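You operate a simulated robot arm through the tools that you are given. There is no shell and no other tool.

You are at the controls of a simulated robot arm. One attempt, no reset.

JOB
Close the granola tub and lay the latest date block on its lid.
Fine: the date blocks are in the table drawer; close it again; the block lies flat, date up. Where these are worked on the way, their far stop is far enough and under half their travel is too little: table drawer.

The check looks at the end state, three seconds after you hand in, the way a careful person would. Anything else that was tipped, shoved, dropped, spilled or broken makes it a failure. Lids that push on must go on centred and level and be pressed home; caps that screw on are set level and turned clockwise until they are tight.

ROBOT AND FRAMES
A 7-joint arm with a two-finger parallel gripper, fixed in place. Base frame: the origin is at the foot of the arm, x ahead of it, y to its left, z up. Lengths are in mm, angles in degrees, forces in N, time in s.
Its first joint turns from -149.0 to 149.0 degrees. Payload 3.43 kg.
The tool frame sits at the grasp point between the pads (the TCP): z along the fingers, y along the line on which they close. The tips reach 30 mm beyond it. The gripper opens to 94 mm. The fingers are 28 mm wide and 10 mm thick; the gripper's body (50 by 96 mm) begins 55 mm behind the TCP.
Orientation is that of the tool frame in the base frame, as [roll, pitch, yaw] about the fixed x, y, z axes, in that order (R = Rz(yaw) Ry(pitch) Rx(roll)). With the fingers straight down and closing along the base's y, the tool's x points along the base's -x, its y along +y and its z along -z.

CONTROLS
- The arm moves only by the tool servo_tool. Its argument "motion" is a list of rows, each a list of 2 entries, a list of its own where there are three numbers: the shift along the base's x, y, z in units of 500 mm (1.0 is 500 mm), then the turn, a rotation vector about the base's x, y, z in units of 120 degrees (1.0 is 120 degrees). In form: [[[dx, dy, dz], [ax, ay, az]], ...]. A call has 1 to 20 rows; each row is the pose to reach, as a shift and turn from the pose commanded when the call began. "jaw" is the gripper command, from -1 (fully open) to 1 (shut), values between in proportion, set as the call begins (left out, the last holds). A call with a number of a shift or a turn outside -1 to 1 is refused whole. A row lasts 0.2 s, in which the tool goes at most 50 mm and 8.6 degrees; a call with a longer step from one row to the next is refused whole, and so is a gripper value outside its range. Where a pose cannot be reached the arm comes as near as it can. A force on the tool above 40 N (or 10 N above the force at the start of the call, whichever is more), or a blocked arm, ends the call early, and 0.2 s more pass. The fingers move at their own pace (about 45 mm/s each) and stop on an object; they squeeze with about 26 N. The grip force told is the motor's: it shows also when the fingers shut on nothing. Time passes only in rows, and 0.2 s behind the last, so rows that repeat a pose let the fingers close. It gives the time, the measured TCP pose, the force on the tool (base axes), the opening and the grip force at its end, in the units of the frame above (readings bear some noise), with the torque about the TCP (base axes, N m) and any sound that the robot's microphone picked up.
- Cameras (640 x 400 px; columns grow to the right, rows downward): "scene" is fixed at [399.1, 498.9, 1589.9]; the picture's right is [-0.03, -1.00, 0.00], its down [-0.75, 0.03, -0.66] and it looks along [0.66, -0.02, -0.75] (base axes); focal length 343 px, centre (320, 200). "wrist" rides on the gripper at [76, 14, -103] in the tool frame; the picture's right is [-0.18, 0.98, 0.00], its down [-0.75, -0.14, -0.64] and it looks along [-0.63, -0.12, 0.77] (tool axes); focal length 243 px, centre (320, 200). There is no depth. A picture from a camera that has moved, and an enlarged one, comes with that camera's place and axes in the base frame and with its lens.
- snapshot(camera): a new picture of that camera. The clock stands still meanwhile.
- zoom(camera, box): a new picture of the part [left, top, right, bottom] of that camera's present view, enlarged. The clock stands still meanwhile.
- sign_off(): hands the job in; it is judged then, once.

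Nothing tells you positions but the pictures and the camera data. Unless the task says otherwise, let go and move clear before handing in.

The tools are called after "Emit:" as a command line: name --argument value ..., lists and objects as JSON in quotes. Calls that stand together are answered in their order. servo_tool: Moves the arm, as the interface text tells. Its arguments: {"type":"object","properties":{"motion":{"type":"array"},"jaw":{"type":"number"}},"required":["motion"]} The other tools are called the same way: snapshot (camera) takes a picture; zoom (camera, box) takes an enlarged picture of a part of a camera's view; sign_off () hands the job in.

At the start:

```text
clock: 0.0
ee_pos: [918.0, 362.8, 1193.7]
tool_rot: [-180.0, 0.0, 179.9]
wrist_force: [0.6, -0.2, -0.1]
wrist_torque: [0.01, -0.03, 0.02]
finger_gap: 94.0
gripper_force: 0.1
```

scene: 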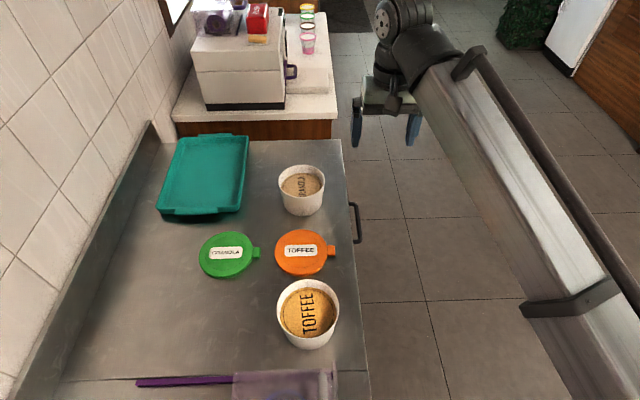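
wrist: 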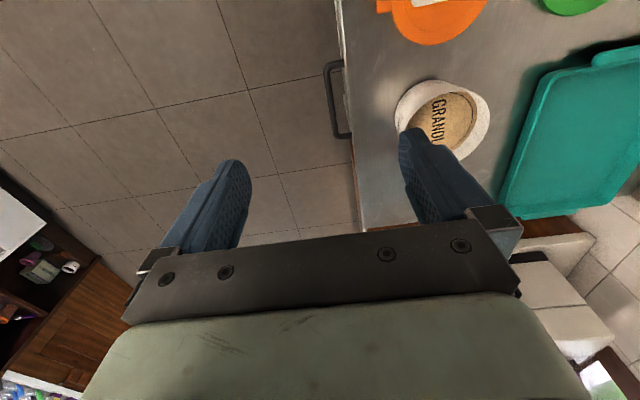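

I see a steel table with two open tubs (granola further away, toffee nearer), a green granola lid and an orange toffee lid, a teal tray, and a drawer handle on the table's right side. I will zoom in for detail first.

Emit:
zoom --camera "scene" --box '[180, 130, 380, 255]'

Emit:
zoom --camera "scene" --box '[180, 220, 380, 345]'

Emit:
zoom --camera "scene" --box '[100, 300, 380, 400]'

Emit:
zoom --camera "wrist" --box '[300, 0, 640, 220]'

```text
3.20 times, centred on (280, 192) of scene
camera zoom: at [399.1, 498.9, 1589.9], right [-0.03, -1.0, 0.0], down [-0.75, 0.03, -0.66], along [0.66, -0.02, -0.75], focal length 1098 px, centre (448, 224)
```

zoom: 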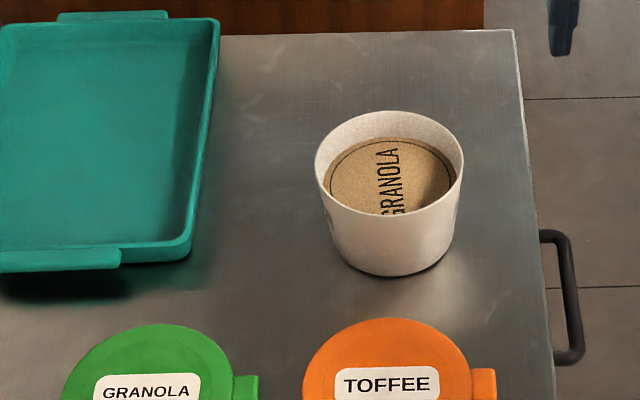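

```text
3.20 times, centred on (280, 282) of scene
camera zoom: at [399.1, 498.9, 1589.9], right [-0.03, -1.0, 0.0], down [-0.75, 0.03, -0.66], along [0.66, -0.02, -0.75], focal length 1098 px, centre (448, -64)
```

zoom: 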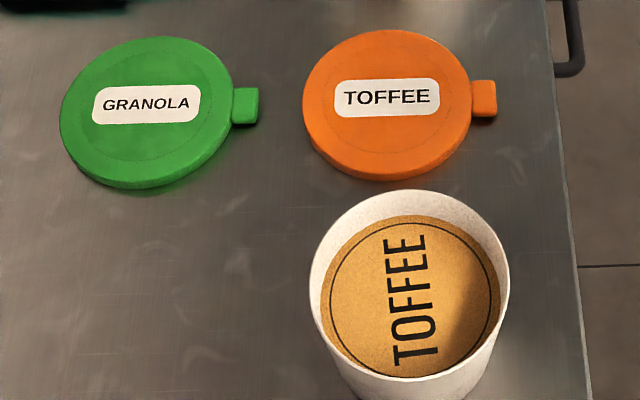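

```text
2.29 times, centred on (240, 350) of scene
camera zoom: at [399.1, 498.9, 1589.9], right [-0.03, -1.0, 0.0], down [-0.75, 0.03, -0.66], along [0.66, -0.02, -0.75], focal length 784 px, centre (503, -143)
```

zoom: 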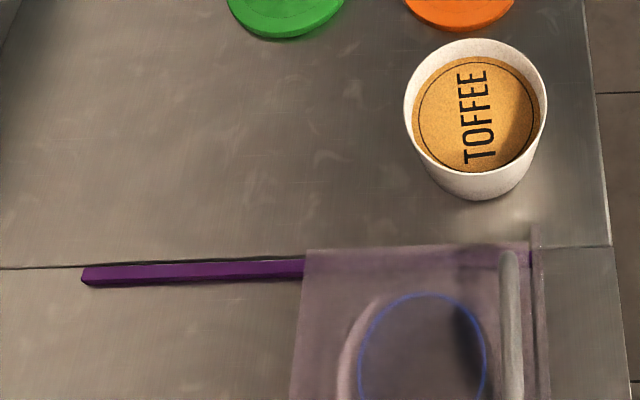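

```text
1.82 times, centred on (470, 110) of wrist
camera zoom: at [841.7, 376.6, 1296.0], right [0.18, 0.98, 0.0], down [0.75, -0.14, 0.64], along [0.63, -0.12, -0.77], focal length 441 px, centre (47, 364)
```

zoom: 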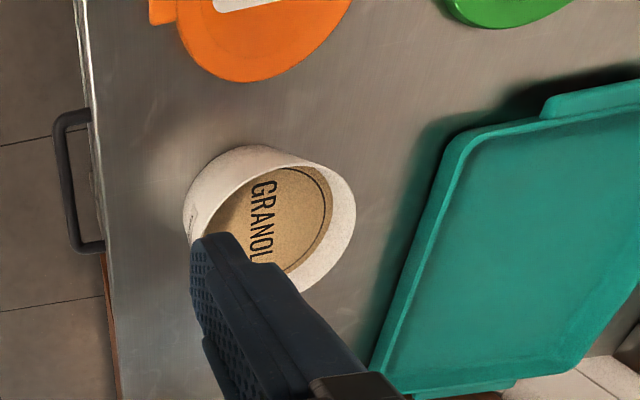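

The handle triangulates to about (937–1081, 366, 799), and the granola tub to about (1022, 530, 930), so the table top is near z 860. I'll move the arm over the table, both to test its reach and to get better views.

Emit:
servo_tool --motion '[[[0, 0.08, 0], [0, 0, 0]], [[0, 0.16, 0], [0, 0, 0]], [[0, 0.24, 0], [0, 0, 0]], [[0, 0.32, 0], [0, 0, 0]], [[0, 0.32, 0], [0, 0, 0]]]'

```text
clock: 1.2
ee_pos: [915.7, 520.3, 1193.3]
tool_rot: [-179.9, 0.0, 179.9]
wrist_force: [0.4, -0.1, -0.3]
wrist_torque: [0.02, 0.02, -0.01]
finger_gap: 93.8
gripper_force: 0.1
```

Emit:
snapshot --camera "wrist"

Emit:
snapshot --camera "scene"

```text
taken
camera wrist: at [839.6, 534.8, 1295.5], right [0.18, 0.98, 0.0], down [0.75, -0.14, 0.64], along [0.63, -0.12, -0.77], focal length 243 px, centre (320, 200)
```

wrist: 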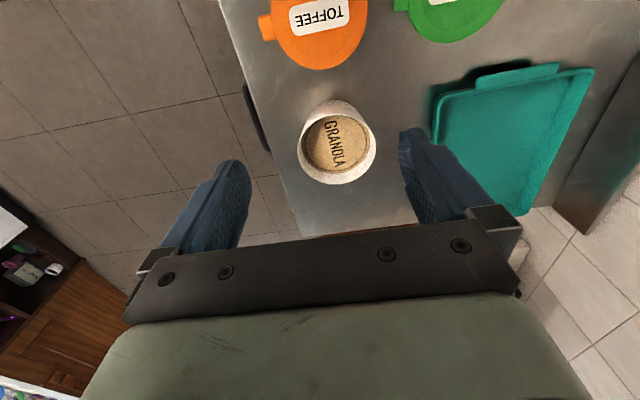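

```text
taken
```

scene: 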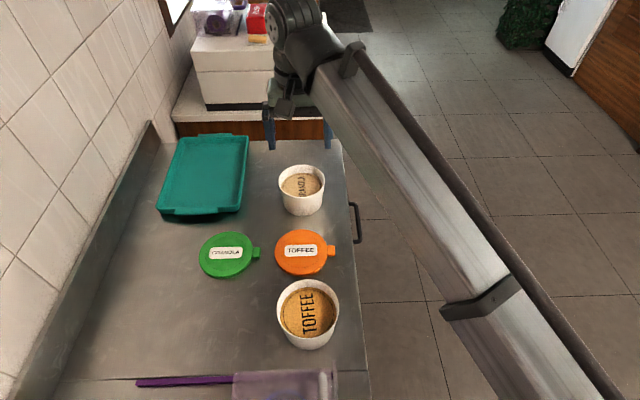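

The tub again triangulates to about (1030, 527), and the lids are near x 869. I'll check whether the arm can get directly above the tub at a safe height.

Emit:
servo_tool --motion '[[[0.06, 0, -0.05], [0, 0, 0]], [[0.12, 0, -0.1], [0, 0, 0]], [[0.18, 0, -0.15], [0, 0, 0]], [[0.23, 0, -0.2], [0, 0, 0]], [[0.23, 0, -0.2], [0, 0, 0]]]'

```text
clock: 2.4
ee_pos: [1032.5, 522.5, 1090.5]
tool_rot: [-179.9, -0.1, 179.9]
wrist_force: [0.0, 0.5, 0.3]
wrist_torque: [0.01, -0.02, -0.02]
finger_gap: 94.0
gripper_force: 0.1
```

Emit:
snapshot --camera "wrist"

Emit:
snapshot --camera "scene"

```text
taken
camera wrist: at [955.6, 537.7, 1193.3], right [0.18, 0.98, 0.0], down [0.75, -0.14, 0.64], along [0.63, -0.12, -0.77], focal length 243 px, centre (320, 200)
```

wrist: 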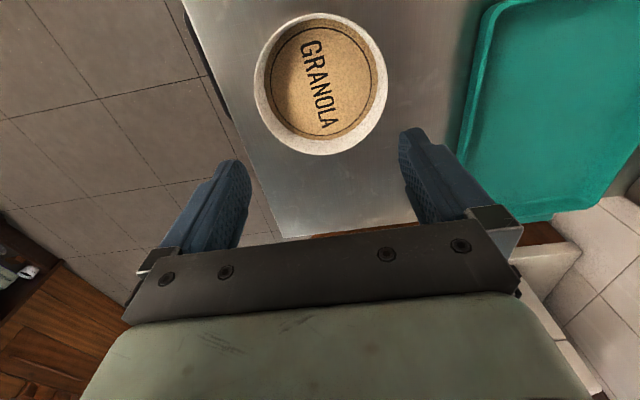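

```text
taken
```

scene: 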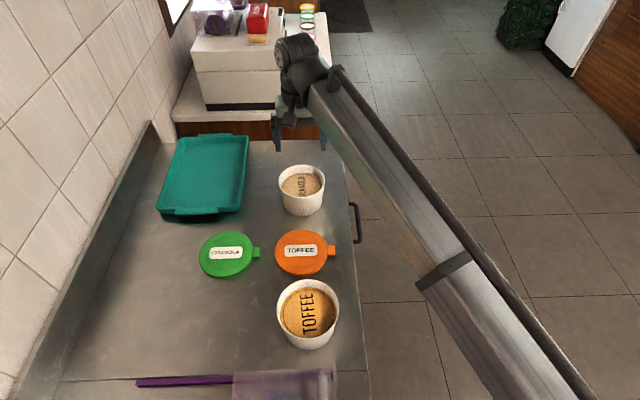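

The arm reaches it fine. Next I'll look at the green lid from close above.

Emit:
servo_tool --motion '[[[-0.05, 0.06, 0], [0, 0, 0]], [[-0.1, 0.12, 0], [0, 0, 0]], [[-0.15, 0.18, -0.02], [0, 0, 0]], [[-0.2, 0.24, -0.04], [0, 0, 0]], [[-0.25, 0.3, -0.06], [0, 0, 0]], [[-0.31, 0.36, -0.1], [0, 0, 0]], [[-0.31, 0.36, -0.1], [0, 0, 0]]]'

Emit:
snapshot --camera "wrist"

Emit:
zoom --camera "wrist" --box '[220, 0, 440, 138]'

```text
clock: 4.0
ee_pos: [878.6, 703.0, 1046.1]
tool_rot: [-180.0, 0.0, 180.0]
wrist_force: [0.7, 0.3, -1.2]
wrist_torque: [0.01, -0.01, -0.04]
finger_gap: 93.9
gripper_force: 0.1
```

```text
taken
camera wrist: at [801.0, 717.1, 1147.6], right [0.18, 0.98, 0.0], down [0.75, -0.14, 0.64], along [0.63, -0.12, -0.77], focal length 243 px, centre (320, 200)
```

wrist: 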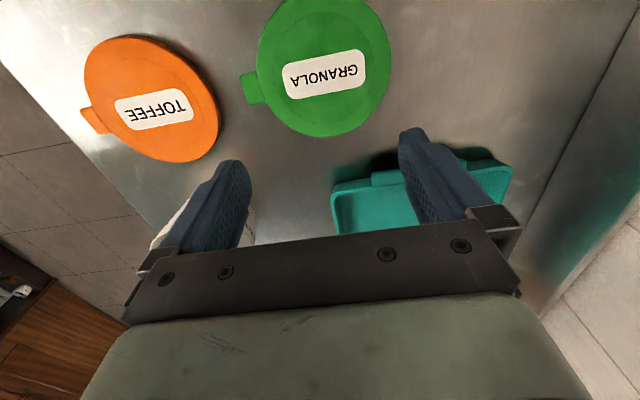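

```text
2.90 times, centred on (330, 69) of wrist
camera zoom: at [801.0, 717.1, 1147.6], right [0.18, 0.98, 0.0], down [0.75, -0.14, 0.64], along [0.63, -0.12, -0.77], focal length 703 px, centre (291, 580)
```

zoom: 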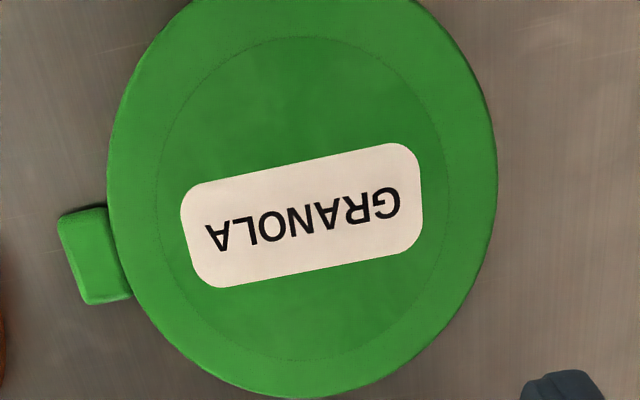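

The green lid's centre is at about (859.5, 710), with its top at z≈885. Its tab spans x 845–873 and y 627–645. I'll turn the gripper 90° so it closes along x, and hover over the tab.

Emit:
servo_tool --motion '[[[-0.004, -0.013, 0], [0, 0, -0.07]], [[-0.008, -0.026, 0], [0, 0, -0.14]], [[-0.012, -0.039, 0], [0, 0, -0.21]], [[-0.016, -0.052, 0], [0, 0, -0.28]], [[-0.02, -0.065, 0], [0, 0, -0.35]], [[-0.024, -0.078, 0], [0, 0, -0.42]], [[-0.028, -0.091, 0], [0, 0, -0.49]], [[-0.032, -0.104, 0], [0, 0, -0.56]], [[-0.036, -0.117, 0], [0, 0, -0.63]], [[-0.038, -0.13, 0], [0, 0, -0.7]], [[-0.038, -0.1436, 0], [0, 0, -0.75]], [[-0.038, -0.1436, 0], [0, 0, -0.75]]]'

Emit:
snapshot --camera "wrist"

Emit:
snapshot --camera "scene"

```text
clock: 6.6
ee_pos: [860.5, 630.6, 1043.6]
tool_rot: [179.9, -0.1, 90.0]
wrist_force: [-0.5, 0.2, 0.9]
wrist_torque: [0.0, 0.03, 0.0]
finger_gap: 94.0
gripper_force: 0.2
```

```text
taken
camera wrist: at [873.9, 706.2, 1146.6], right [0.98, -0.19, 0.0], down [-0.14, -0.75, 0.64], along [-0.12, -0.63, -0.77], focal length 243 px, centre (320, 200)
```

wrist: 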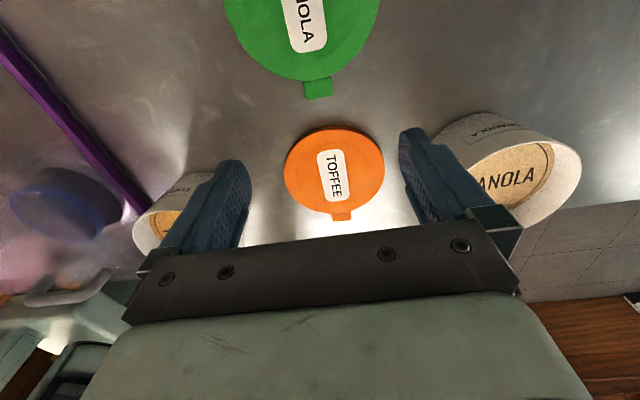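

```text
taken
```

scene: 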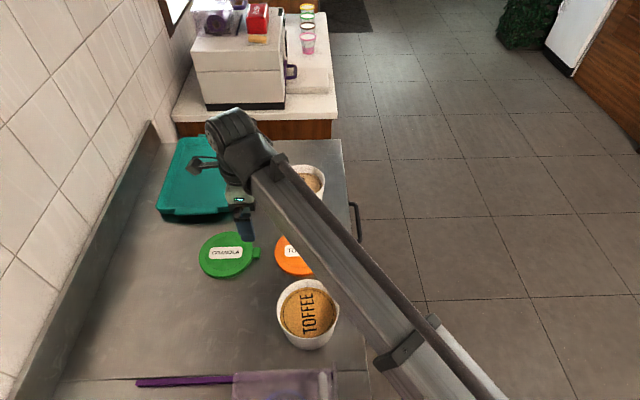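

The tab is lined up under the gripper. I'll descend to just above the table around it.

Emit:
servo_tool --motion '[[[-0.003, 0, -0.06], [0, 0, 0]], [[-0.003, 0, -0.12], [0, 0, 0]], [[-0.003, 0, -0.18], [0, 0, 0]], [[-0.003, 0, -0.22], [0, 0, 0]], [[-0.003, 0, -0.25], [0, 0, 0]], [[-0.003, 0, -0.26], [0, 0, 0]], [[-0.003, 0, -0.26], [0, 0, 0]]]'

Emit:
snapshot --camera "wrist"

Emit:
zoom --camera "scene" --box '[180, 200, 300, 290]'

```text
clock: 8.2
ee_pos: [857.7, 630.5, 911.8]
tool_rot: [-179.9, 0.0, 90.0]
wrist_force: [0.0, -0.3, 0.0]
wrist_torque: [-0.02, 0.01, -0.01]
finger_gap: 94.1
gripper_force: 0.0
```

```text
taken
camera wrist: at [871.7, 706.4, 1015.4], right [0.98, -0.18, 0.0], down [-0.14, -0.75, 0.64], along [-0.12, -0.63, -0.77], focal length 243 px, centre (320, 200)
```

wrist: 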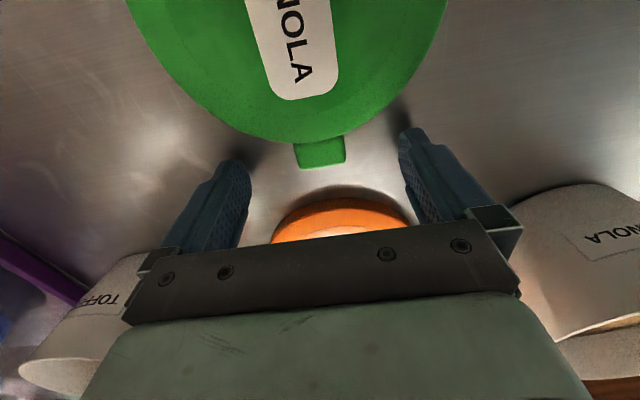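

```text
4.44 times, centred on (240, 245) of scene
camera zoom: at [399.1, 498.9, 1589.9], right [-0.03, -1.0, 0.0], down [-0.75, 0.03, -0.66], along [0.66, -0.02, -0.75], focal length 1525 px, centre (676, 0)
```

zoom: 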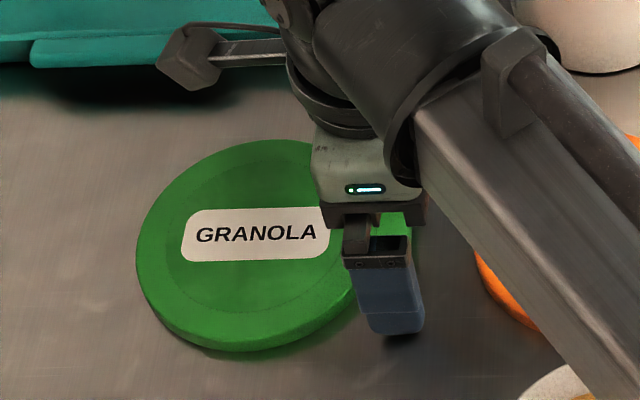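

Emit:
servo_tool --motion '[[[0.002, 0.001, -0.004], [0, 0, 0]], [[0.002, 0.001, -0.008], [0, 0, 0]], [[0.002, 0.001, -0.012], [0, 0, 0]], [[0.002, 0.001, -0.016], [0, 0, 0]], [[0.002, 0.001, -0.018], [0, 0, 0]], [[0.002, 0.001, -0.02], [0, 0, 0]], [[0.002, 0.001, -0.022], [0, 0, 0]], [[0.002, 0.001, -0.024], [0, 0, 0]], [[0.002, 0.001, -0.026], [0, 0, 0]], [[0.002, 0.001, -0.028], [0, 0, 0]], [[0.002, 0.001, -0.03], [0, 0, 0]]]'

```text
clock: 9.3
ee_pos: [857.8, 631.3, 910.9]
tool_rot: [179.8, -0.1, 90.1]
wrist_force: [-1.3, -2.1, 12.5]
wrist_torque: [-0.22, 0.66, 0.13]
finger_gap: 93.7
gripper_force: 0.1
stopped in row 5: the force on the tool passed its limit at 44 N (the readings are from after the stop); the commanded pose is now the measured one
```

The fingertips touched the table at TCP z≈911, so the table top is near z 881. I'll lift about 1.5 mm and close on the tab.

Emit:
servo_tool --motion '[[[0.002, 0.0, 0.003], [0, 0, 0]], [[0.002, 0.0, 0.003], [0, 0, 0]], [[0.002, 0.0, 0.003], [0, 0, 0]], [[0.002, 0.0, 0.003], [0, 0, 0]], [[0.002, 0.0, 0.003], [0, 0, 0]], [[0.002, 0.0, 0.003], [0, 0, 0]]]' --jaw 1

Emit:
snapshot --camera "wrist"

Emit:
zoom --camera "scene" --box '[180, 200, 300, 290]'

```text
clock: 10.7
ee_pos: [860.5, 630.9, 910.8]
tool_rot: [-180.0, -0.1, 90.0]
wrist_force: [0.2, 0.0, -0.2]
wrist_torque: [-0.01, -0.01, -0.02]
finger_gap: 28.8
gripper_force: 25.4
```

```text
taken
camera wrist: at [873.7, 707.8, 1013.0], right [0.98, -0.18, 0.0], down [-0.14, -0.75, 0.64], along [-0.12, -0.63, -0.77], focal length 243 px, centre (320, 200)
```

wrist: 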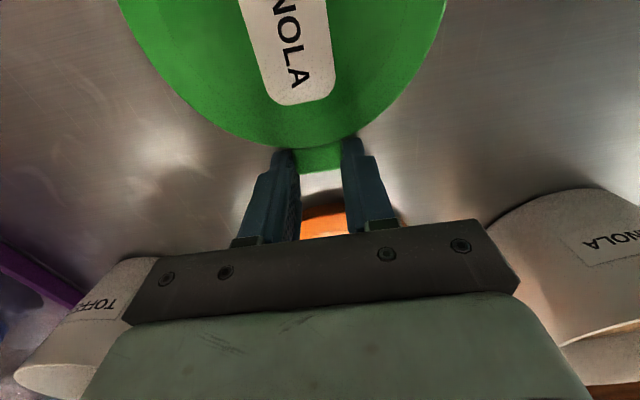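

```text
4.44 times, centred on (240, 245) of scene
camera zoom: at [399.1, 498.9, 1589.9], right [-0.03, -1.0, 0.0], down [-0.75, 0.03, -0.66], along [0.66, -0.02, -0.75], focal length 1525 px, centre (676, 0)
```

zoom: 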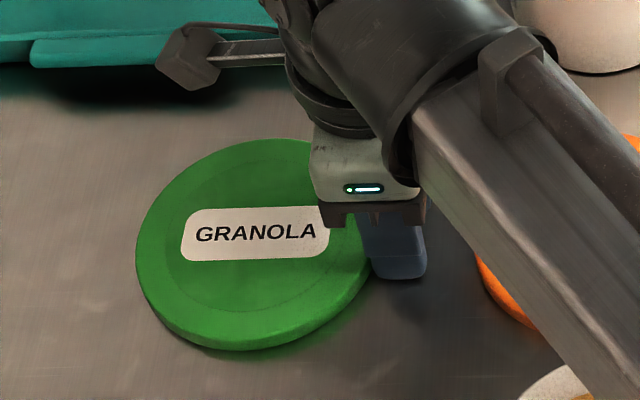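

The jaws hold the tab at a 28.8 mm gap. I'll lift and check that the lid comes up level.

Emit:
servo_tool --motion '[[[0, 0, 0.01], [0, 0, 0]], [[0, 0, 0.03], [0, 0, 0]], [[0, 0, 0.07], [0, 0, 0]], [[0, 0, 0.12], [0, 0, 0]], [[0, 0, 0.18], [0, 0, 0]], [[0, 0, 0.24], [0, 0, 0]], [[0, 0, 0.3], [0, 0, 0]], [[0, 0, 0.3], [0, 0, 0]]]'

Emit:
snapshot --camera "wrist"

Emit:
zoom --camera "scene" --box '[180, 150, 320, 255]'

```text
clock: 12.5
ee_pos: [860.3, 630.7, 1060.6]
tool_rot: [180.0, -0.1, 90.0]
wrist_force: [-0.5, 0.6, 0.1]
wrist_torque: [0.0, -0.01, 0.0]
finger_gap: 28.8
gripper_force: 25.9
```

```text
taken
camera wrist: at [873.9, 707.1, 1163.6], right [0.98, -0.18, 0.0], down [-0.14, -0.75, 0.64], along [-0.12, -0.63, -0.77], focal length 243 px, centre (320, 200)
```

wrist: 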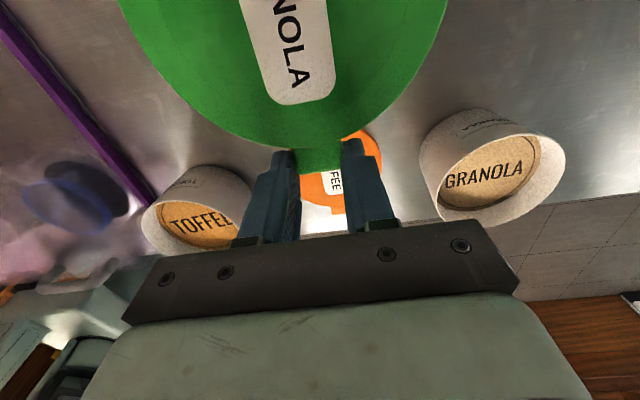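

```text
3.81 times, centred on (250, 202) of scene
camera zoom: at [399.1, 498.9, 1589.9], right [-0.03, -1.0, 0.0], down [-0.75, 0.03, -0.66], along [0.66, -0.02, -0.75], focal length 1308 px, centre (587, 190)
```

zoom: 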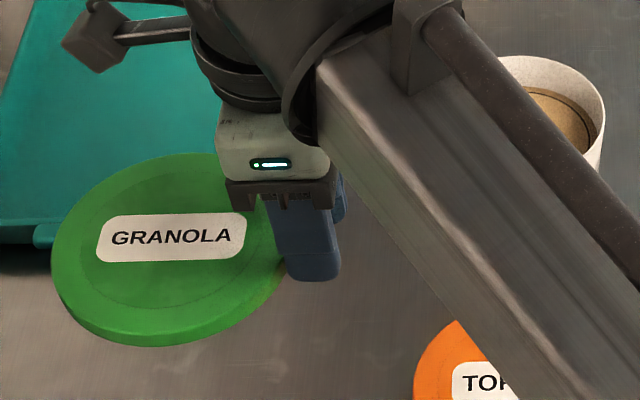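

The lid is held firmly and level. Before carrying it over, I'll zoom in on the granola tub to pin down its centre and rim height.

Emit:
zoom --camera "wrist" --box '[400, 90, 600, 230]'

Emit:
zoom --camera "scene" --box '[250, 140, 370, 230]'

```text
2.86 times, centred on (500, 160) of wrist
camera zoom: at [873.9, 707.1, 1163.6], right [0.98, -0.18, 0.0], down [-0.14, -0.75, 0.64], along [-0.12, -0.63, -0.77], focal length 693 px, centre (-194, 314)
```

zoom: 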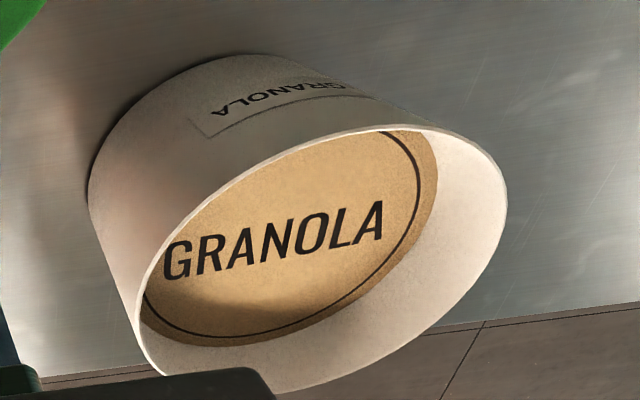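

```text
4.44 times, centred on (310, 185) of scene
camera zoom: at [399.1, 498.9, 1589.9], right [-0.03, -1.0, 0.0], down [-0.75, 0.03, -0.66], along [0.66, -0.02, -0.75], focal length 1525 px, centre (364, 267)
```

zoom: 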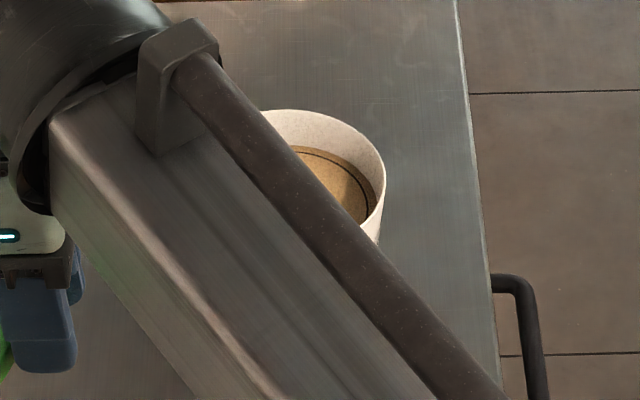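

Emit:
zoom --camera "wrist" --box '[100, 0, 460, 225]'

```text
1.78 times, centred on (280, 112) of wrist
camera zoom: at [873.9, 707.1, 1163.6], right [0.98, -0.18, 0.0], down [-0.14, -0.75, 0.64], along [-0.12, -0.63, -0.77], focal length 431 px, centre (391, 356)
```

zoom: 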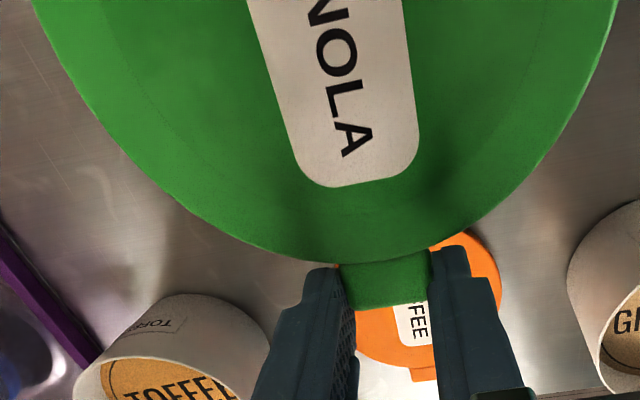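

With the wrist views combined, the lid is about 12.7 mm thick with radius ≈64, and its centre sits 79 mm in +y from the TCP. The tub rim is at about (1025, 526.5), z≈958. I'll carry the lid over the tub and then compare the two in the scene view.

Emit:
servo_tool --motion '[[[0.04, -0.045, 0], [0, 0, 0]], [[0.085, -0.095, 0], [0, 0, 0]], [[0.13, -0.145, 0], [0, 0, 0]], [[0.18, -0.2, 0], [0, 0, 0]], [[0.23, -0.255, 0], [0, 0, 0]], [[0.28, -0.31, 0], [0, 0, 0]], [[0.315, -0.35, 0], [0, 0, 0]], [[0.33, -0.367, 0], [0, 0, 0]], [[0.33, -0.367, -0.03], [0, 0, 0]], [[0.33, -0.367, -0.06], [0, 0, 0]], [[0.33, -0.367, -0.06], [0, 0, 0]]]'

Emit:
zoom --camera "scene" --box '[240, 130, 380, 235]'

Emit:
snapshot --camera "wrist"

```text
clock: 14.9
ee_pos: [1026.5, 448.1, 1027.4]
tool_rot: [179.9, -0.1, 90.0]
wrist_force: [-0.1, 0.4, -0.4]
wrist_torque: [-0.02, 0.01, 0.02]
finger_gap: 28.7
gripper_force: 26.1
```

```text
3.81 times, centred on (310, 182) of scene
camera zoom: at [399.1, 498.9, 1589.9], right [-0.03, -1.0, 0.0], down [-0.75, 0.03, -0.66], along [0.66, -0.02, -0.75], focal length 1308 px, centre (358, 267)
```

zoom: 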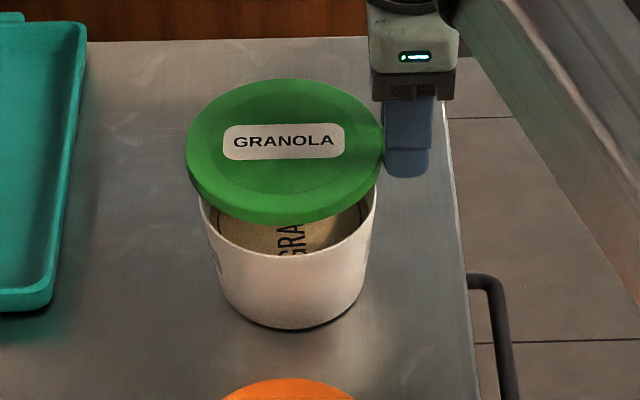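

```text
taken
camera wrist: at [1038.9, 524.1, 1131.3], right [0.98, -0.18, 0.0], down [-0.14, -0.75, 0.64], along [-0.12, -0.63, -0.77], focal length 243 px, centre (320, 200)
```

wrist: 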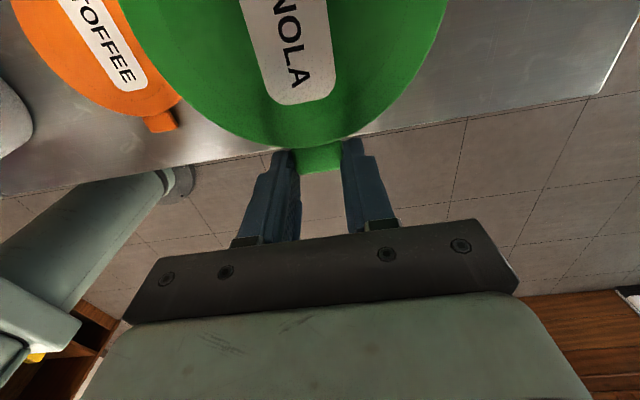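

The lid and tub are both well visible in the scene camera. I'll lower to about 6 mm above the rim and compare alignment.

Emit:
servo_tool --motion '[[[0, 0, -0.02], [0, 0, 0]], [[0, 0, -0.04], [0, 0, 0]], [[0, 0, -0.05], [0, 0, 0]], [[0, 0, -0.056], [0, 0, 0]], [[0, 0, -0.056], [0, 0, 0]]]'

Emit:
zoom --camera "scene" --box '[255, 150, 351, 210]'

```text
clock: 16.1
ee_pos: [1025.3, 448.1, 1002.3]
tool_rot: [179.9, -0.1, 90.0]
wrist_force: [0.1, -0.2, -0.4]
wrist_torque: [-0.03, 0.0, 0.0]
finger_gap: 28.6
gripper_force: 26.1
```

```text
6.67 times, centred on (303, 180) of scene
camera zoom: at [399.1, 498.9, 1589.9], right [-0.03, -1.0, 0.0], down [-0.75, 0.03, -0.66], along [0.66, -0.02, -0.75], focal length 2288 px, centre (433, 333)
```

zoom: 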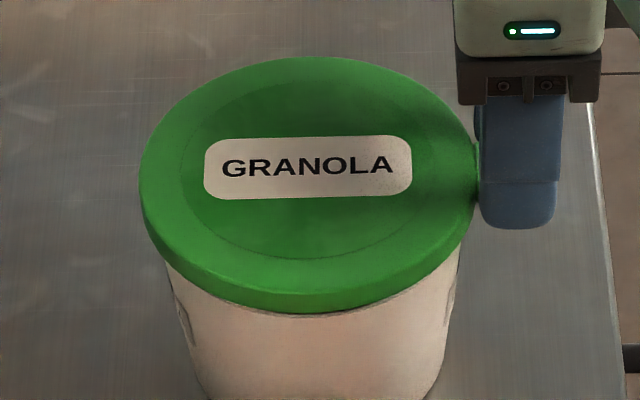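

In the scene view lid and tub agree within about 0.5 mm in y. A refit of the wrist views puts the tub at (1023.7, 526.3) with its rim at z≈965, so I'll shift slightly in x and lower slowly until I feel contact.

Emit:
servo_tool --motion '[[[-0.003, -0.001, 0], [0, 0, 0]], [[-0.003, -0.001, -0.003], [0, 0, 0]], [[-0.003, -0.001, -0.006], [0, 0, 0]], [[-0.003, -0.001, -0.008], [0, 0, 0]], [[-0.003, -0.001, -0.01], [0, 0, 0]], [[-0.003, -0.001, -0.012], [0, 0, 0]], [[-0.003, -0.001, -0.014], [0, 0, 0]], [[-0.003, -0.001, -0.016], [0, 0, 0]], [[-0.003, -0.001, -0.016], [0, 0, 0]]]'

Emit:
zoom --camera "scene" --box '[255, 150, 351, 210]'

```text
clock: 18.1
ee_pos: [1024.0, 446.7, 994.1]
tool_rot: [180.0, -0.2, 90.0]
wrist_force: [0.7, 0.4, -0.8]
wrist_torque: [-0.08, -0.01, 0.0]
finger_gap: 28.6
gripper_force: 26.5
```

```text
6.67 times, centred on (303, 180) of scene
camera zoom: at [399.1, 498.9, 1589.9], right [-0.03, -1.0, 0.0], down [-0.75, 0.03, -0.66], along [0.66, -0.02, -0.75], focal length 2288 px, centre (433, 333)
```

zoom: 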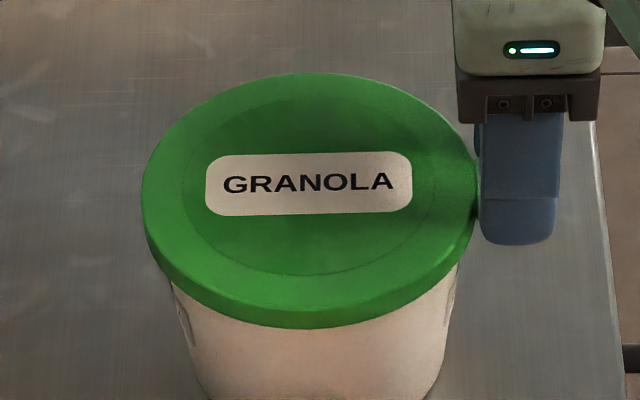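

Emit:
servo_tool --motion '[[[0, 0, -0.002], [0, 0, 0]], [[0, 0, -0.004], [0, 0, 0]], [[0, 0, -0.006], [0, 0, 0]], [[0, 0, -0.008], [0, 0, 0]], [[0, 0, -0.008], [0, 0, 0]]]'

Emit:
zoom --camera "scene" --box '[255, 150, 351, 210]'

```text
clock: 19.3
ee_pos: [1024.5, 447.6, 989.7]
tool_rot: [-179.9, -0.1, 90.0]
wrist_force: [-1.0, -2.4, -0.6]
wrist_torque: [-0.09, 0.0, 0.04]
finger_gap: 28.7
gripper_force: 26.1
```

```text
6.67 times, centred on (303, 180) of scene
camera zoom: at [399.1, 498.9, 1589.9], right [-0.03, -1.0, 0.0], down [-0.75, 0.03, -0.66], along [0.66, -0.02, -0.75], focal length 2288 px, centre (433, 333)
```

zoom: 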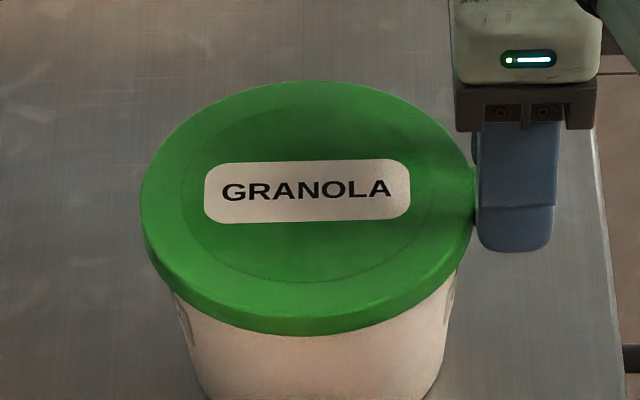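

There's a slight side force of -2.4 N in y, and the skirt seems to be at the rim. I'll keep lowering with a tiny y correction.

Emit:
servo_tool --motion '[[[0, -0.001, -0.001], [0, 0, 0]], [[0, -0.0015, -0.003], [0, 0, 0]], [[0, -0.0015, -0.005], [0, 0, 0]], [[0, -0.0015, -0.006], [0, 0, 0]], [[0, -0.0015, -0.006], [0, 0, 0]]]'

Emit:
zoom --camera "scene" --box '[255, 150, 351, 210]'

```text
clock: 20.5
ee_pos: [1025.2, 447.0, 987.1]
tool_rot: [179.9, -0.1, 90.0]
wrist_force: [0.6, 0.8, 3.6]
wrist_torque: [0.35, 0.05, 0.0]
finger_gap: 28.8
gripper_force: 26.2
```

```text
6.67 times, centred on (303, 180) of scene
camera zoom: at [399.1, 498.9, 1589.9], right [-0.03, -1.0, 0.0], down [-0.75, 0.03, -0.66], along [0.66, -0.02, -0.75], focal length 2288 px, centre (433, 333)
```

zoom: 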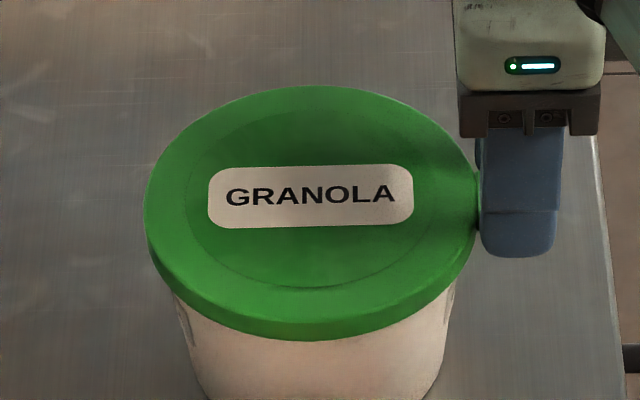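

The lid is bearing evenly on the rim: the torque puts the contact about 97 mm out, near its centre. I'll release the tab, rise, and press on the middle with closed fingers.

Emit:
servo_tool --motion '[[[0, 0, 0], [0, 0, 0]], [[0, 0, 0], [0, 0, 0]], [[0, 0, 0], [0, 0, 0]], [[0, 0, 0.01], [0, 0, 0]], [[0, 0, 0.05], [0, 0, 0]], [[0, 0, 0.1], [0, 0, 0]], [[0, 0, 0.1], [0, 0, 0]]]' --jaw -0.2

Emit:
servo_tool --motion '[[[0, 0.06, 0], [0, 0, 0]], [[0, 0.12, 0], [0, 0, 0]], [[0, 0.159, 0], [0, 0, 0]], [[0, 0.159, 0], [0, 0, 0]], [[0, 0.159, 0], [0, 0, 0]]]' --jaw 1

Emit:
snapshot --camera "wrist"

Emit:
zoom --camera "scene" --box '[250, 150, 362, 220]'

```text
clock: 22.1
ee_pos: [1023.6, 445.8, 1039.5]
tool_rot: [-179.9, -0.1, 89.9]
wrist_force: [0.4, -0.5, -0.5]
wrist_torque: [0.03, 0.02, -0.01]
finger_gap: 56.4
gripper_force: 0.1
```

```text
clock: 23.3
ee_pos: [1024.9, 526.2, 1037.3]
tool_rot: [-180.0, -0.1, 90.1]
wrist_force: [0.8, 0.6, 0.0]
wrist_torque: [0.01, -0.03, 0.01]
finger_gap: 0.0
gripper_force: 25.9
```

```text
taken
camera wrist: at [1037.8, 601.2, 1140.4], right [0.98, -0.18, 0.0], down [-0.14, -0.75, 0.64], along [-0.12, -0.63, -0.77], focal length 243 px, centre (320, 200)
```

wrist: 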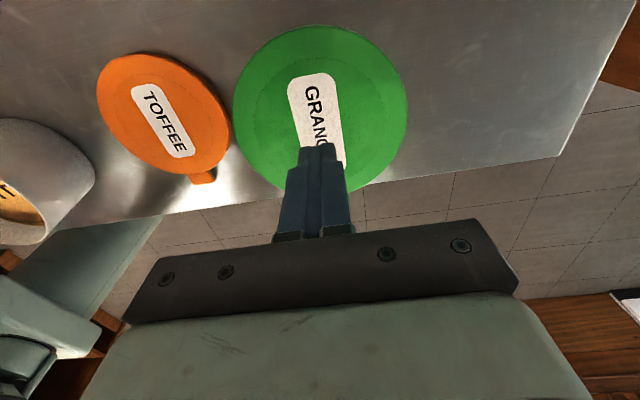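

```text
5.71 times, centred on (306, 185) of scene
camera zoom: at [399.1, 498.9, 1589.9], right [-0.03, -1.0, 0.0], down [-0.75, 0.03, -0.66], along [0.66, -0.02, -0.75], focal length 1961 px, centre (400, 286)
```

zoom: 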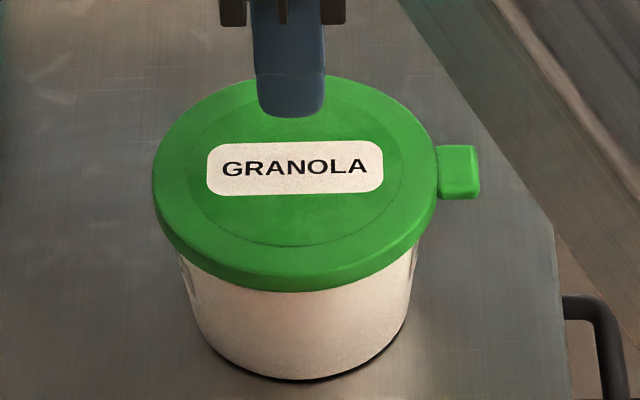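

The lid sits level, with its centre at about (1024.4, 526.4), directly under the closed fingers. Now I'll press down.

Emit:
servo_tool --motion '[[[0, 0, -0.03], [0, 0, 0]], [[0, 0, -0.06], [0, 0, 0]], [[0, 0, -0.07], [0, 0, 0]], [[0, 0, -0.075], [0, 0, 0]], [[0, 0, -0.08], [0, 0, 0]], [[0, 0, -0.084], [0, 0, 0]], [[0, 0, -0.088], [0, 0, 0]], [[0, 0, -0.092], [0, 0, 0]], [[0, 0, -0.096], [0, 0, 0]], [[0, 0, -0.1], [0, 0, 0]], [[0, 0, -0.104], [0, 0, 0]], [[0, 0, -0.108], [0, 0, 0]], [[0, 0, -0.112], [0, 0, 0]], [[0, 0, -0.116], [0, 0, 0]], [[0, 0, -0.12], [0, 0, 0]]]'

Emit:
zoom --camera "scene" --box '[250, 150, 362, 220]'

```text
clock: 24.9
ee_pos: [1023.9, 527.2, 998.9]
tool_rot: [179.5, -0.2, 89.9]
wrist_force: [-5.0, -1.8, 12.5]
wrist_torque: [-0.1, 0.15, 0.01]
finger_gap: 0.3
gripper_force: 26.1
heard: snap
stopped in row 7: the force on the tool passed its limit at 43 N (the readings are from after the stop); the commanded pose is now the measured one
```

```text
5.71 times, centred on (306, 185) of scene
camera zoom: at [399.1, 498.9, 1589.9], right [-0.03, -1.0, 0.0], down [-0.75, 0.03, -0.66], along [0.66, -0.02, -0.75], focal length 1961 px, centre (400, 286)
```

zoom: 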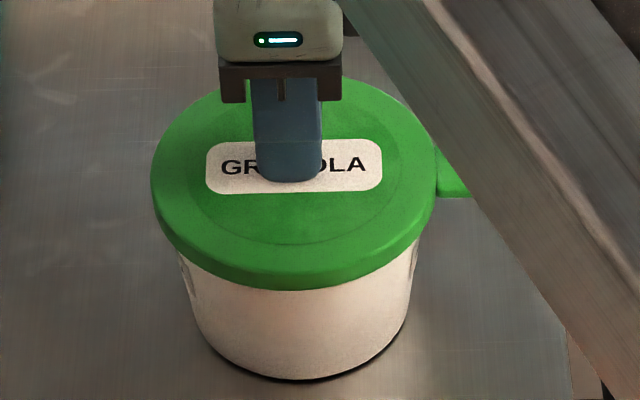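

I heard a snap. I'll press once more to confirm it's home, then rise.

Emit:
servo_tool --motion '[[[0, 0, -0.004], [0, 0, 0]], [[0, 0, -0.008], [0, 0, 0]], [[0, 0, -0.012], [0, 0, 0]], [[0, 0, -0.016], [0, 0, 0]], [[0, 0, -0.02], [0, 0, 0]]]'

Emit:
servo_tool --motion '[[[0, 0, 0.02], [0, 0, 0]], [[0, 0, 0.1], [0, 0, 0]], [[0, 0, 0.2], [0, 0, 0]], [[0, 0, 0.3], [0, 0, 0]], [[0, 0, 0.3], [0, 0, 0]]]'

Emit:
zoom --camera "scene" --box '[250, 150, 362, 220]'

Emit:
snapshot --camera "wrist"

```text
clock: 25.5
ee_pos: [1024.6, 527.8, 999.7]
tool_rot: [179.5, -0.4, 89.9]
wrist_force: [-5.9, -0.6, 12.9]
wrist_torque: [-0.06, 0.16, -0.03]
finger_gap: 0.0
gripper_force: 25.5
stopped in row 3: the force on the tool passed its limit at 43 N (the readings are from after the stop); the commanded pose is now the measured one
```

```text
clock: 26.7
ee_pos: [1025.9, 529.6, 1148.3]
tool_rot: [179.5, -0.3, 90.0]
wrist_force: [0.6, -0.1, -0.4]
wrist_torque: [0.02, -0.02, -0.01]
finger_gap: 0.0
gripper_force: 25.7
```

```text
5.71 times, centred on (306, 185) of scene
camera zoom: at [399.1, 498.9, 1589.9], right [-0.03, -1.0, 0.0], down [-0.75, 0.03, -0.66], along [0.66, -0.02, -0.75], focal length 1961 px, centre (400, 286)
```

zoom: 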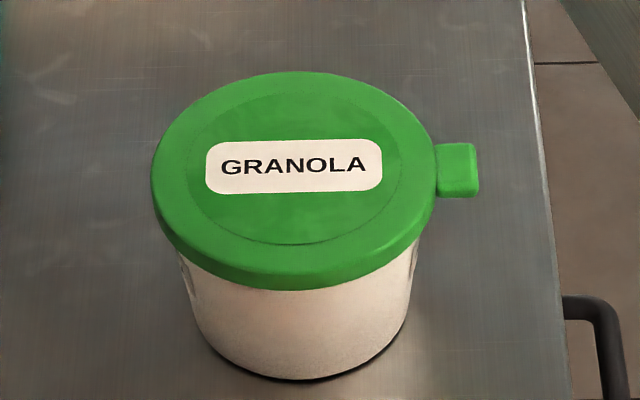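

```text
taken
camera wrist: at [1038.3, 604.4, 1250.6], right [0.98, -0.18, 0.01], down [-0.15, -0.76, 0.64], along [-0.11, -0.63, -0.77], focal length 243 px, centre (320, 200)
```

wrist: 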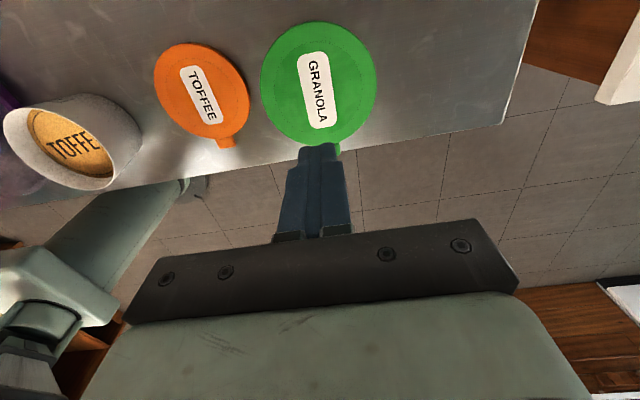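

The lid is on, snapped and level. Next is the drawer: I'll straighten the tool, turn it back to yaw 180, and move to look at the handle.

Emit:
servo_tool --motion '[[[0, -0.06, 0], [-0.0024, 0.0042, 0]], [[0, -0.14, 0], [-0.0024, 0.0042, 0]], [[0, -0.22, 0], [-0.0024, 0.0042, 0]], [[0, -0.3, 0], [-0.0024, 0.0042, 0]]]' --jaw -1

Emit:
servo_tool --motion '[[[0, -0.02, -0.02], [0, 0, 0.07]], [[0, -0.04, -0.04], [0, 0, 0.14]], [[0, -0.06, -0.06], [0, 0, 0.21]], [[0, -0.08, -0.08], [0, 0, 0.28]], [[0, -0.1, -0.1], [0, 0, 0.35]], [[0, -0.12, -0.12], [0, 0, 0.42]], [[-0.01, -0.13, -0.14], [0, 0, 0.49]], [[-0.02, -0.13, -0.16], [0, 0, 0.56]], [[-0.03, -0.13, -0.18], [0, 0, 0.63]], [[-0.03, -0.13, -0.2], [0, 0, 0.7]], [[-0.03, -0.13, -0.2], [0, 0, 0.75]], [[-0.03, -0.13, -0.2], [0, 0, 0.75]]]'

Emit:
snapshot --camera "wrist"

Emit:
snapshot --camera "scene"

```text
clock: 27.7
ee_pos: [1025.8, 378.3, 1147.3]
tool_rot: [179.9, 0.0, 90.1]
wrist_force: [-0.5, -0.1, -0.2]
wrist_torque: [-0.02, 0.02, 0.0]
finger_gap: 86.8
gripper_force: 0.0
```

```text
clock: 30.3
ee_pos: [1008.8, 313.4, 1047.7]
tool_rot: [179.8, -0.1, -179.8]
wrist_force: [0.4, 0.1, -0.5]
wrist_torque: [-0.03, -0.04, 0.0]
finger_gap: 94.0
gripper_force: 0.1
```

```text
taken
camera wrist: at [932.3, 328.6, 1149.4], right [0.18, 0.98, 0.0], down [0.75, -0.14, 0.64], along [0.63, -0.12, -0.77], focal length 243 px, centre (320, 200)
```

wrist: 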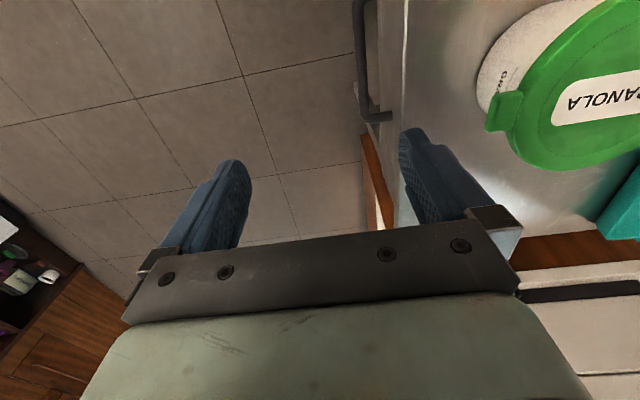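

```text
taken
```

scene: 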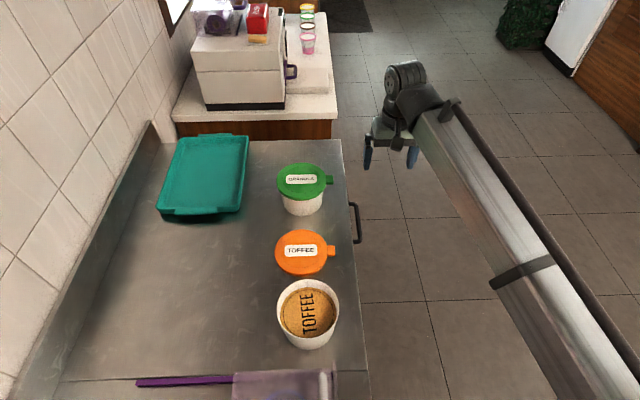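

I'll tilt the tool toward the table (about base x) to get a look at the drawer front and handle.

Emit:
servo_tool --motion '[[[0.01, -0.02, -0.03], [0.07, 0, 0]], [[0.02, -0.05, -0.06], [0.14, 0, 0]], [[0.04, -0.08, -0.1], [0.21, 0, 0]], [[0.05, -0.11, -0.14], [0.28, 0, 0]], [[0.06, -0.13, -0.175], [0.333, 0, 0]], [[0.06, -0.13, -0.175], [0.333, 0, 0]]]'

Emit:
snapshot --camera "wrist"

Emit:
zoom --camera "wrist" --box '[190, 0, 430, 150]'

```text
clock: 31.7
ee_pos: [1041.4, 248.5, 957.3]
tool_rot: [139.9, -0.1, 180.0]
wrist_force: [0.2, 0.1, -0.1]
wrist_torque: [-0.02, 0.02, -0.01]
finger_gap: 94.1
gripper_force: 0.1
```

```text
taken
camera wrist: at [964.2, 193.9, 1045.8], right [0.18, 0.75, 0.63], down [0.75, -0.52, 0.4], along [0.63, 0.4, -0.66], focal length 243 px, centre (320, 200)
```

wrist: 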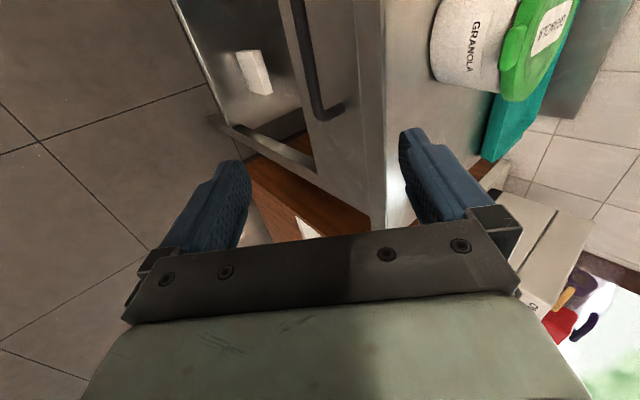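

```text
2.67 times, centred on (310, 75) of wrist
camera zoom: at [964.2, 193.9, 1045.8], right [0.18, 0.75, 0.63], down [0.75, -0.52, 0.4], along [0.63, 0.4, -0.66], focal length 647 px, centre (347, 533)
```

zoom: 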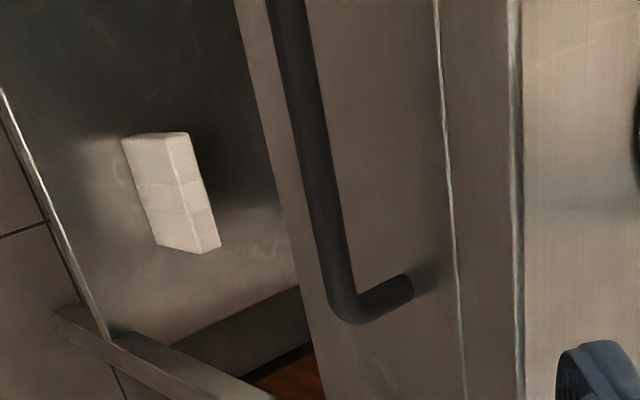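

The bar handle is at about y 370, z 799.5 and runs along x 937–1078, with about 40 mm of space behind it. I'll go to a pre-grasp pose at this tilt with the jaw partly closed, then slide onto the bar.

Emit:
servo_tool --motion '[[[-0.02, 0.03, -0.05], [0, 0, 0]], [[-0.04, 0.07, -0.1], [0, 0, 0]], [[-0.06, 0.11, -0.15], [0, 0, 0]], [[-0.067, 0.147, -0.202], [0, 0, 0]], [[-0.067, 0.147, -0.202], [0, 0, 0]]]' --jaw 0.15

Emit:
snapshot --camera "wrist"

Emit:
snapshot --camera "scene"

```text
clock: 32.9
ee_pos: [1007.8, 321.8, 857.5]
tool_rot: [140.0, -0.1, 180.0]
wrist_force: [0.3, -0.4, -0.4]
wrist_torque: [0.02, -0.04, 0.0]
finger_gap: 39.9
gripper_force: 0.0
```

```text
taken
camera wrist: at [931.6, 266.1, 945.1], right [0.18, 0.75, 0.63], down [0.75, -0.52, 0.4], along [0.63, 0.4, -0.66], focal length 243 px, centre (320, 200)
```

wrist: 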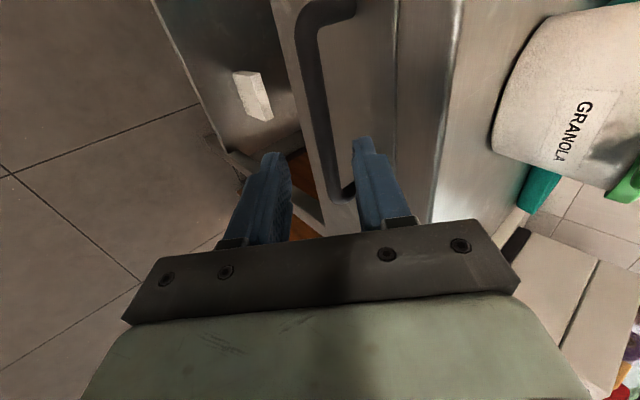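

```text
taken
```

scene: 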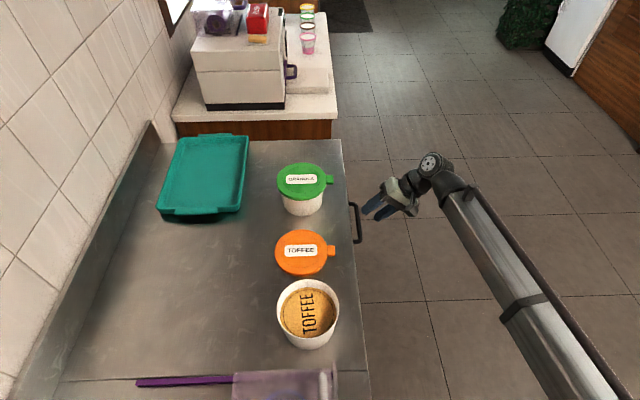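

The bar lines up between the fingers. Advancing onto it.

Emit:
servo_tool --motion '[[[0, 0.0195, -0.0236], [0, 0, 0]], [[0, 0.039, -0.047], [0, 0, 0]], [[0, 0.0585, -0.071], [0, 0, 0]], [[0, 0.07, -0.085], [0, 0, 0]], [[0, 0.078, -0.0945], [0, 0, 0]], [[0, 0.078, -0.0945], [0, 0, 0]]]'

Emit:
snapshot --camera "wrist"

Emit:
zoom --camera "scene" --box '[310, 150, 450, 250]'

```text
clock: 34.3
ee_pos: [1007.7, 360.1, 810.6]
tool_rot: [140.0, -0.1, 180.0]
wrist_force: [0.2, 0.5, -0.7]
wrist_torque: [0.0, -0.02, -0.03]
finger_gap: 39.8
gripper_force: 0.1
```

```text
taken
camera wrist: at [930.0, 305.1, 898.0], right [0.18, 0.75, 0.63], down [0.75, -0.52, 0.4], along [0.63, 0.4, -0.66], focal length 243 px, centre (320, 200)
```

wrist: 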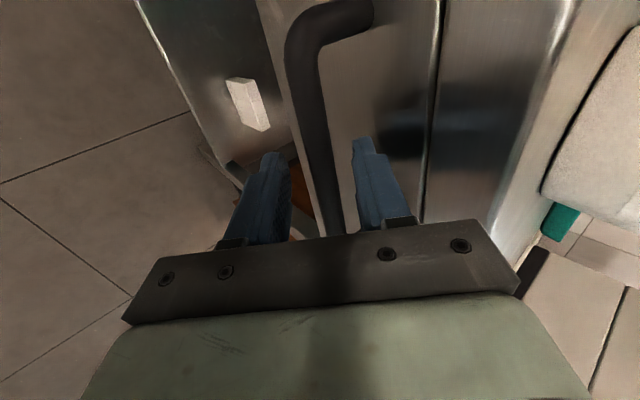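

```text
4.00 times, centred on (380, 200) of scene
camera zoom: at [399.1, 498.9, 1589.9], right [-0.03, -1.0, 0.0], down [-0.75, 0.03, -0.66], along [0.66, -0.02, -0.75], focal length 1373 px, centre (80, 200)
```

zoom: 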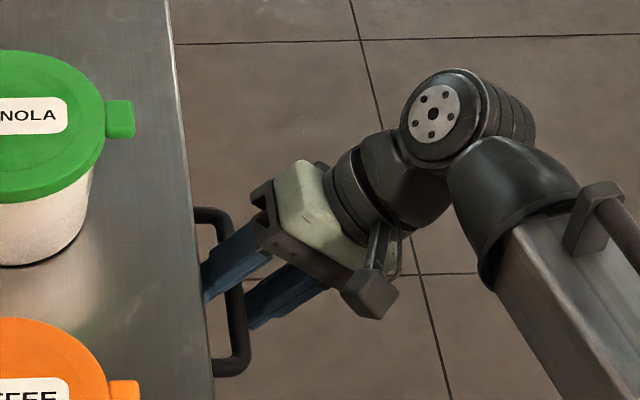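

The bar is between the fingers, so I'll close on it.

Emit:
servo_tool --motion '[[[0, 0, 0], [0, 0, 0]], [[0, 0, 0], [0, 0, 0]], [[0, 0, 0], [0, 0, 0]], [[0, 0, 0], [0, 0, 0]]]' --jaw 1

```text
clock: 35.3
ee_pos: [1008.0, 360.1, 812.4]
tool_rot: [139.9, 0.1, -179.9]
wrist_force: [3.6, 5.2, 19.5]
wrist_torque: [0.19, 0.07, 1.06]
finger_gap: 13.9
gripper_force: 45.3
```

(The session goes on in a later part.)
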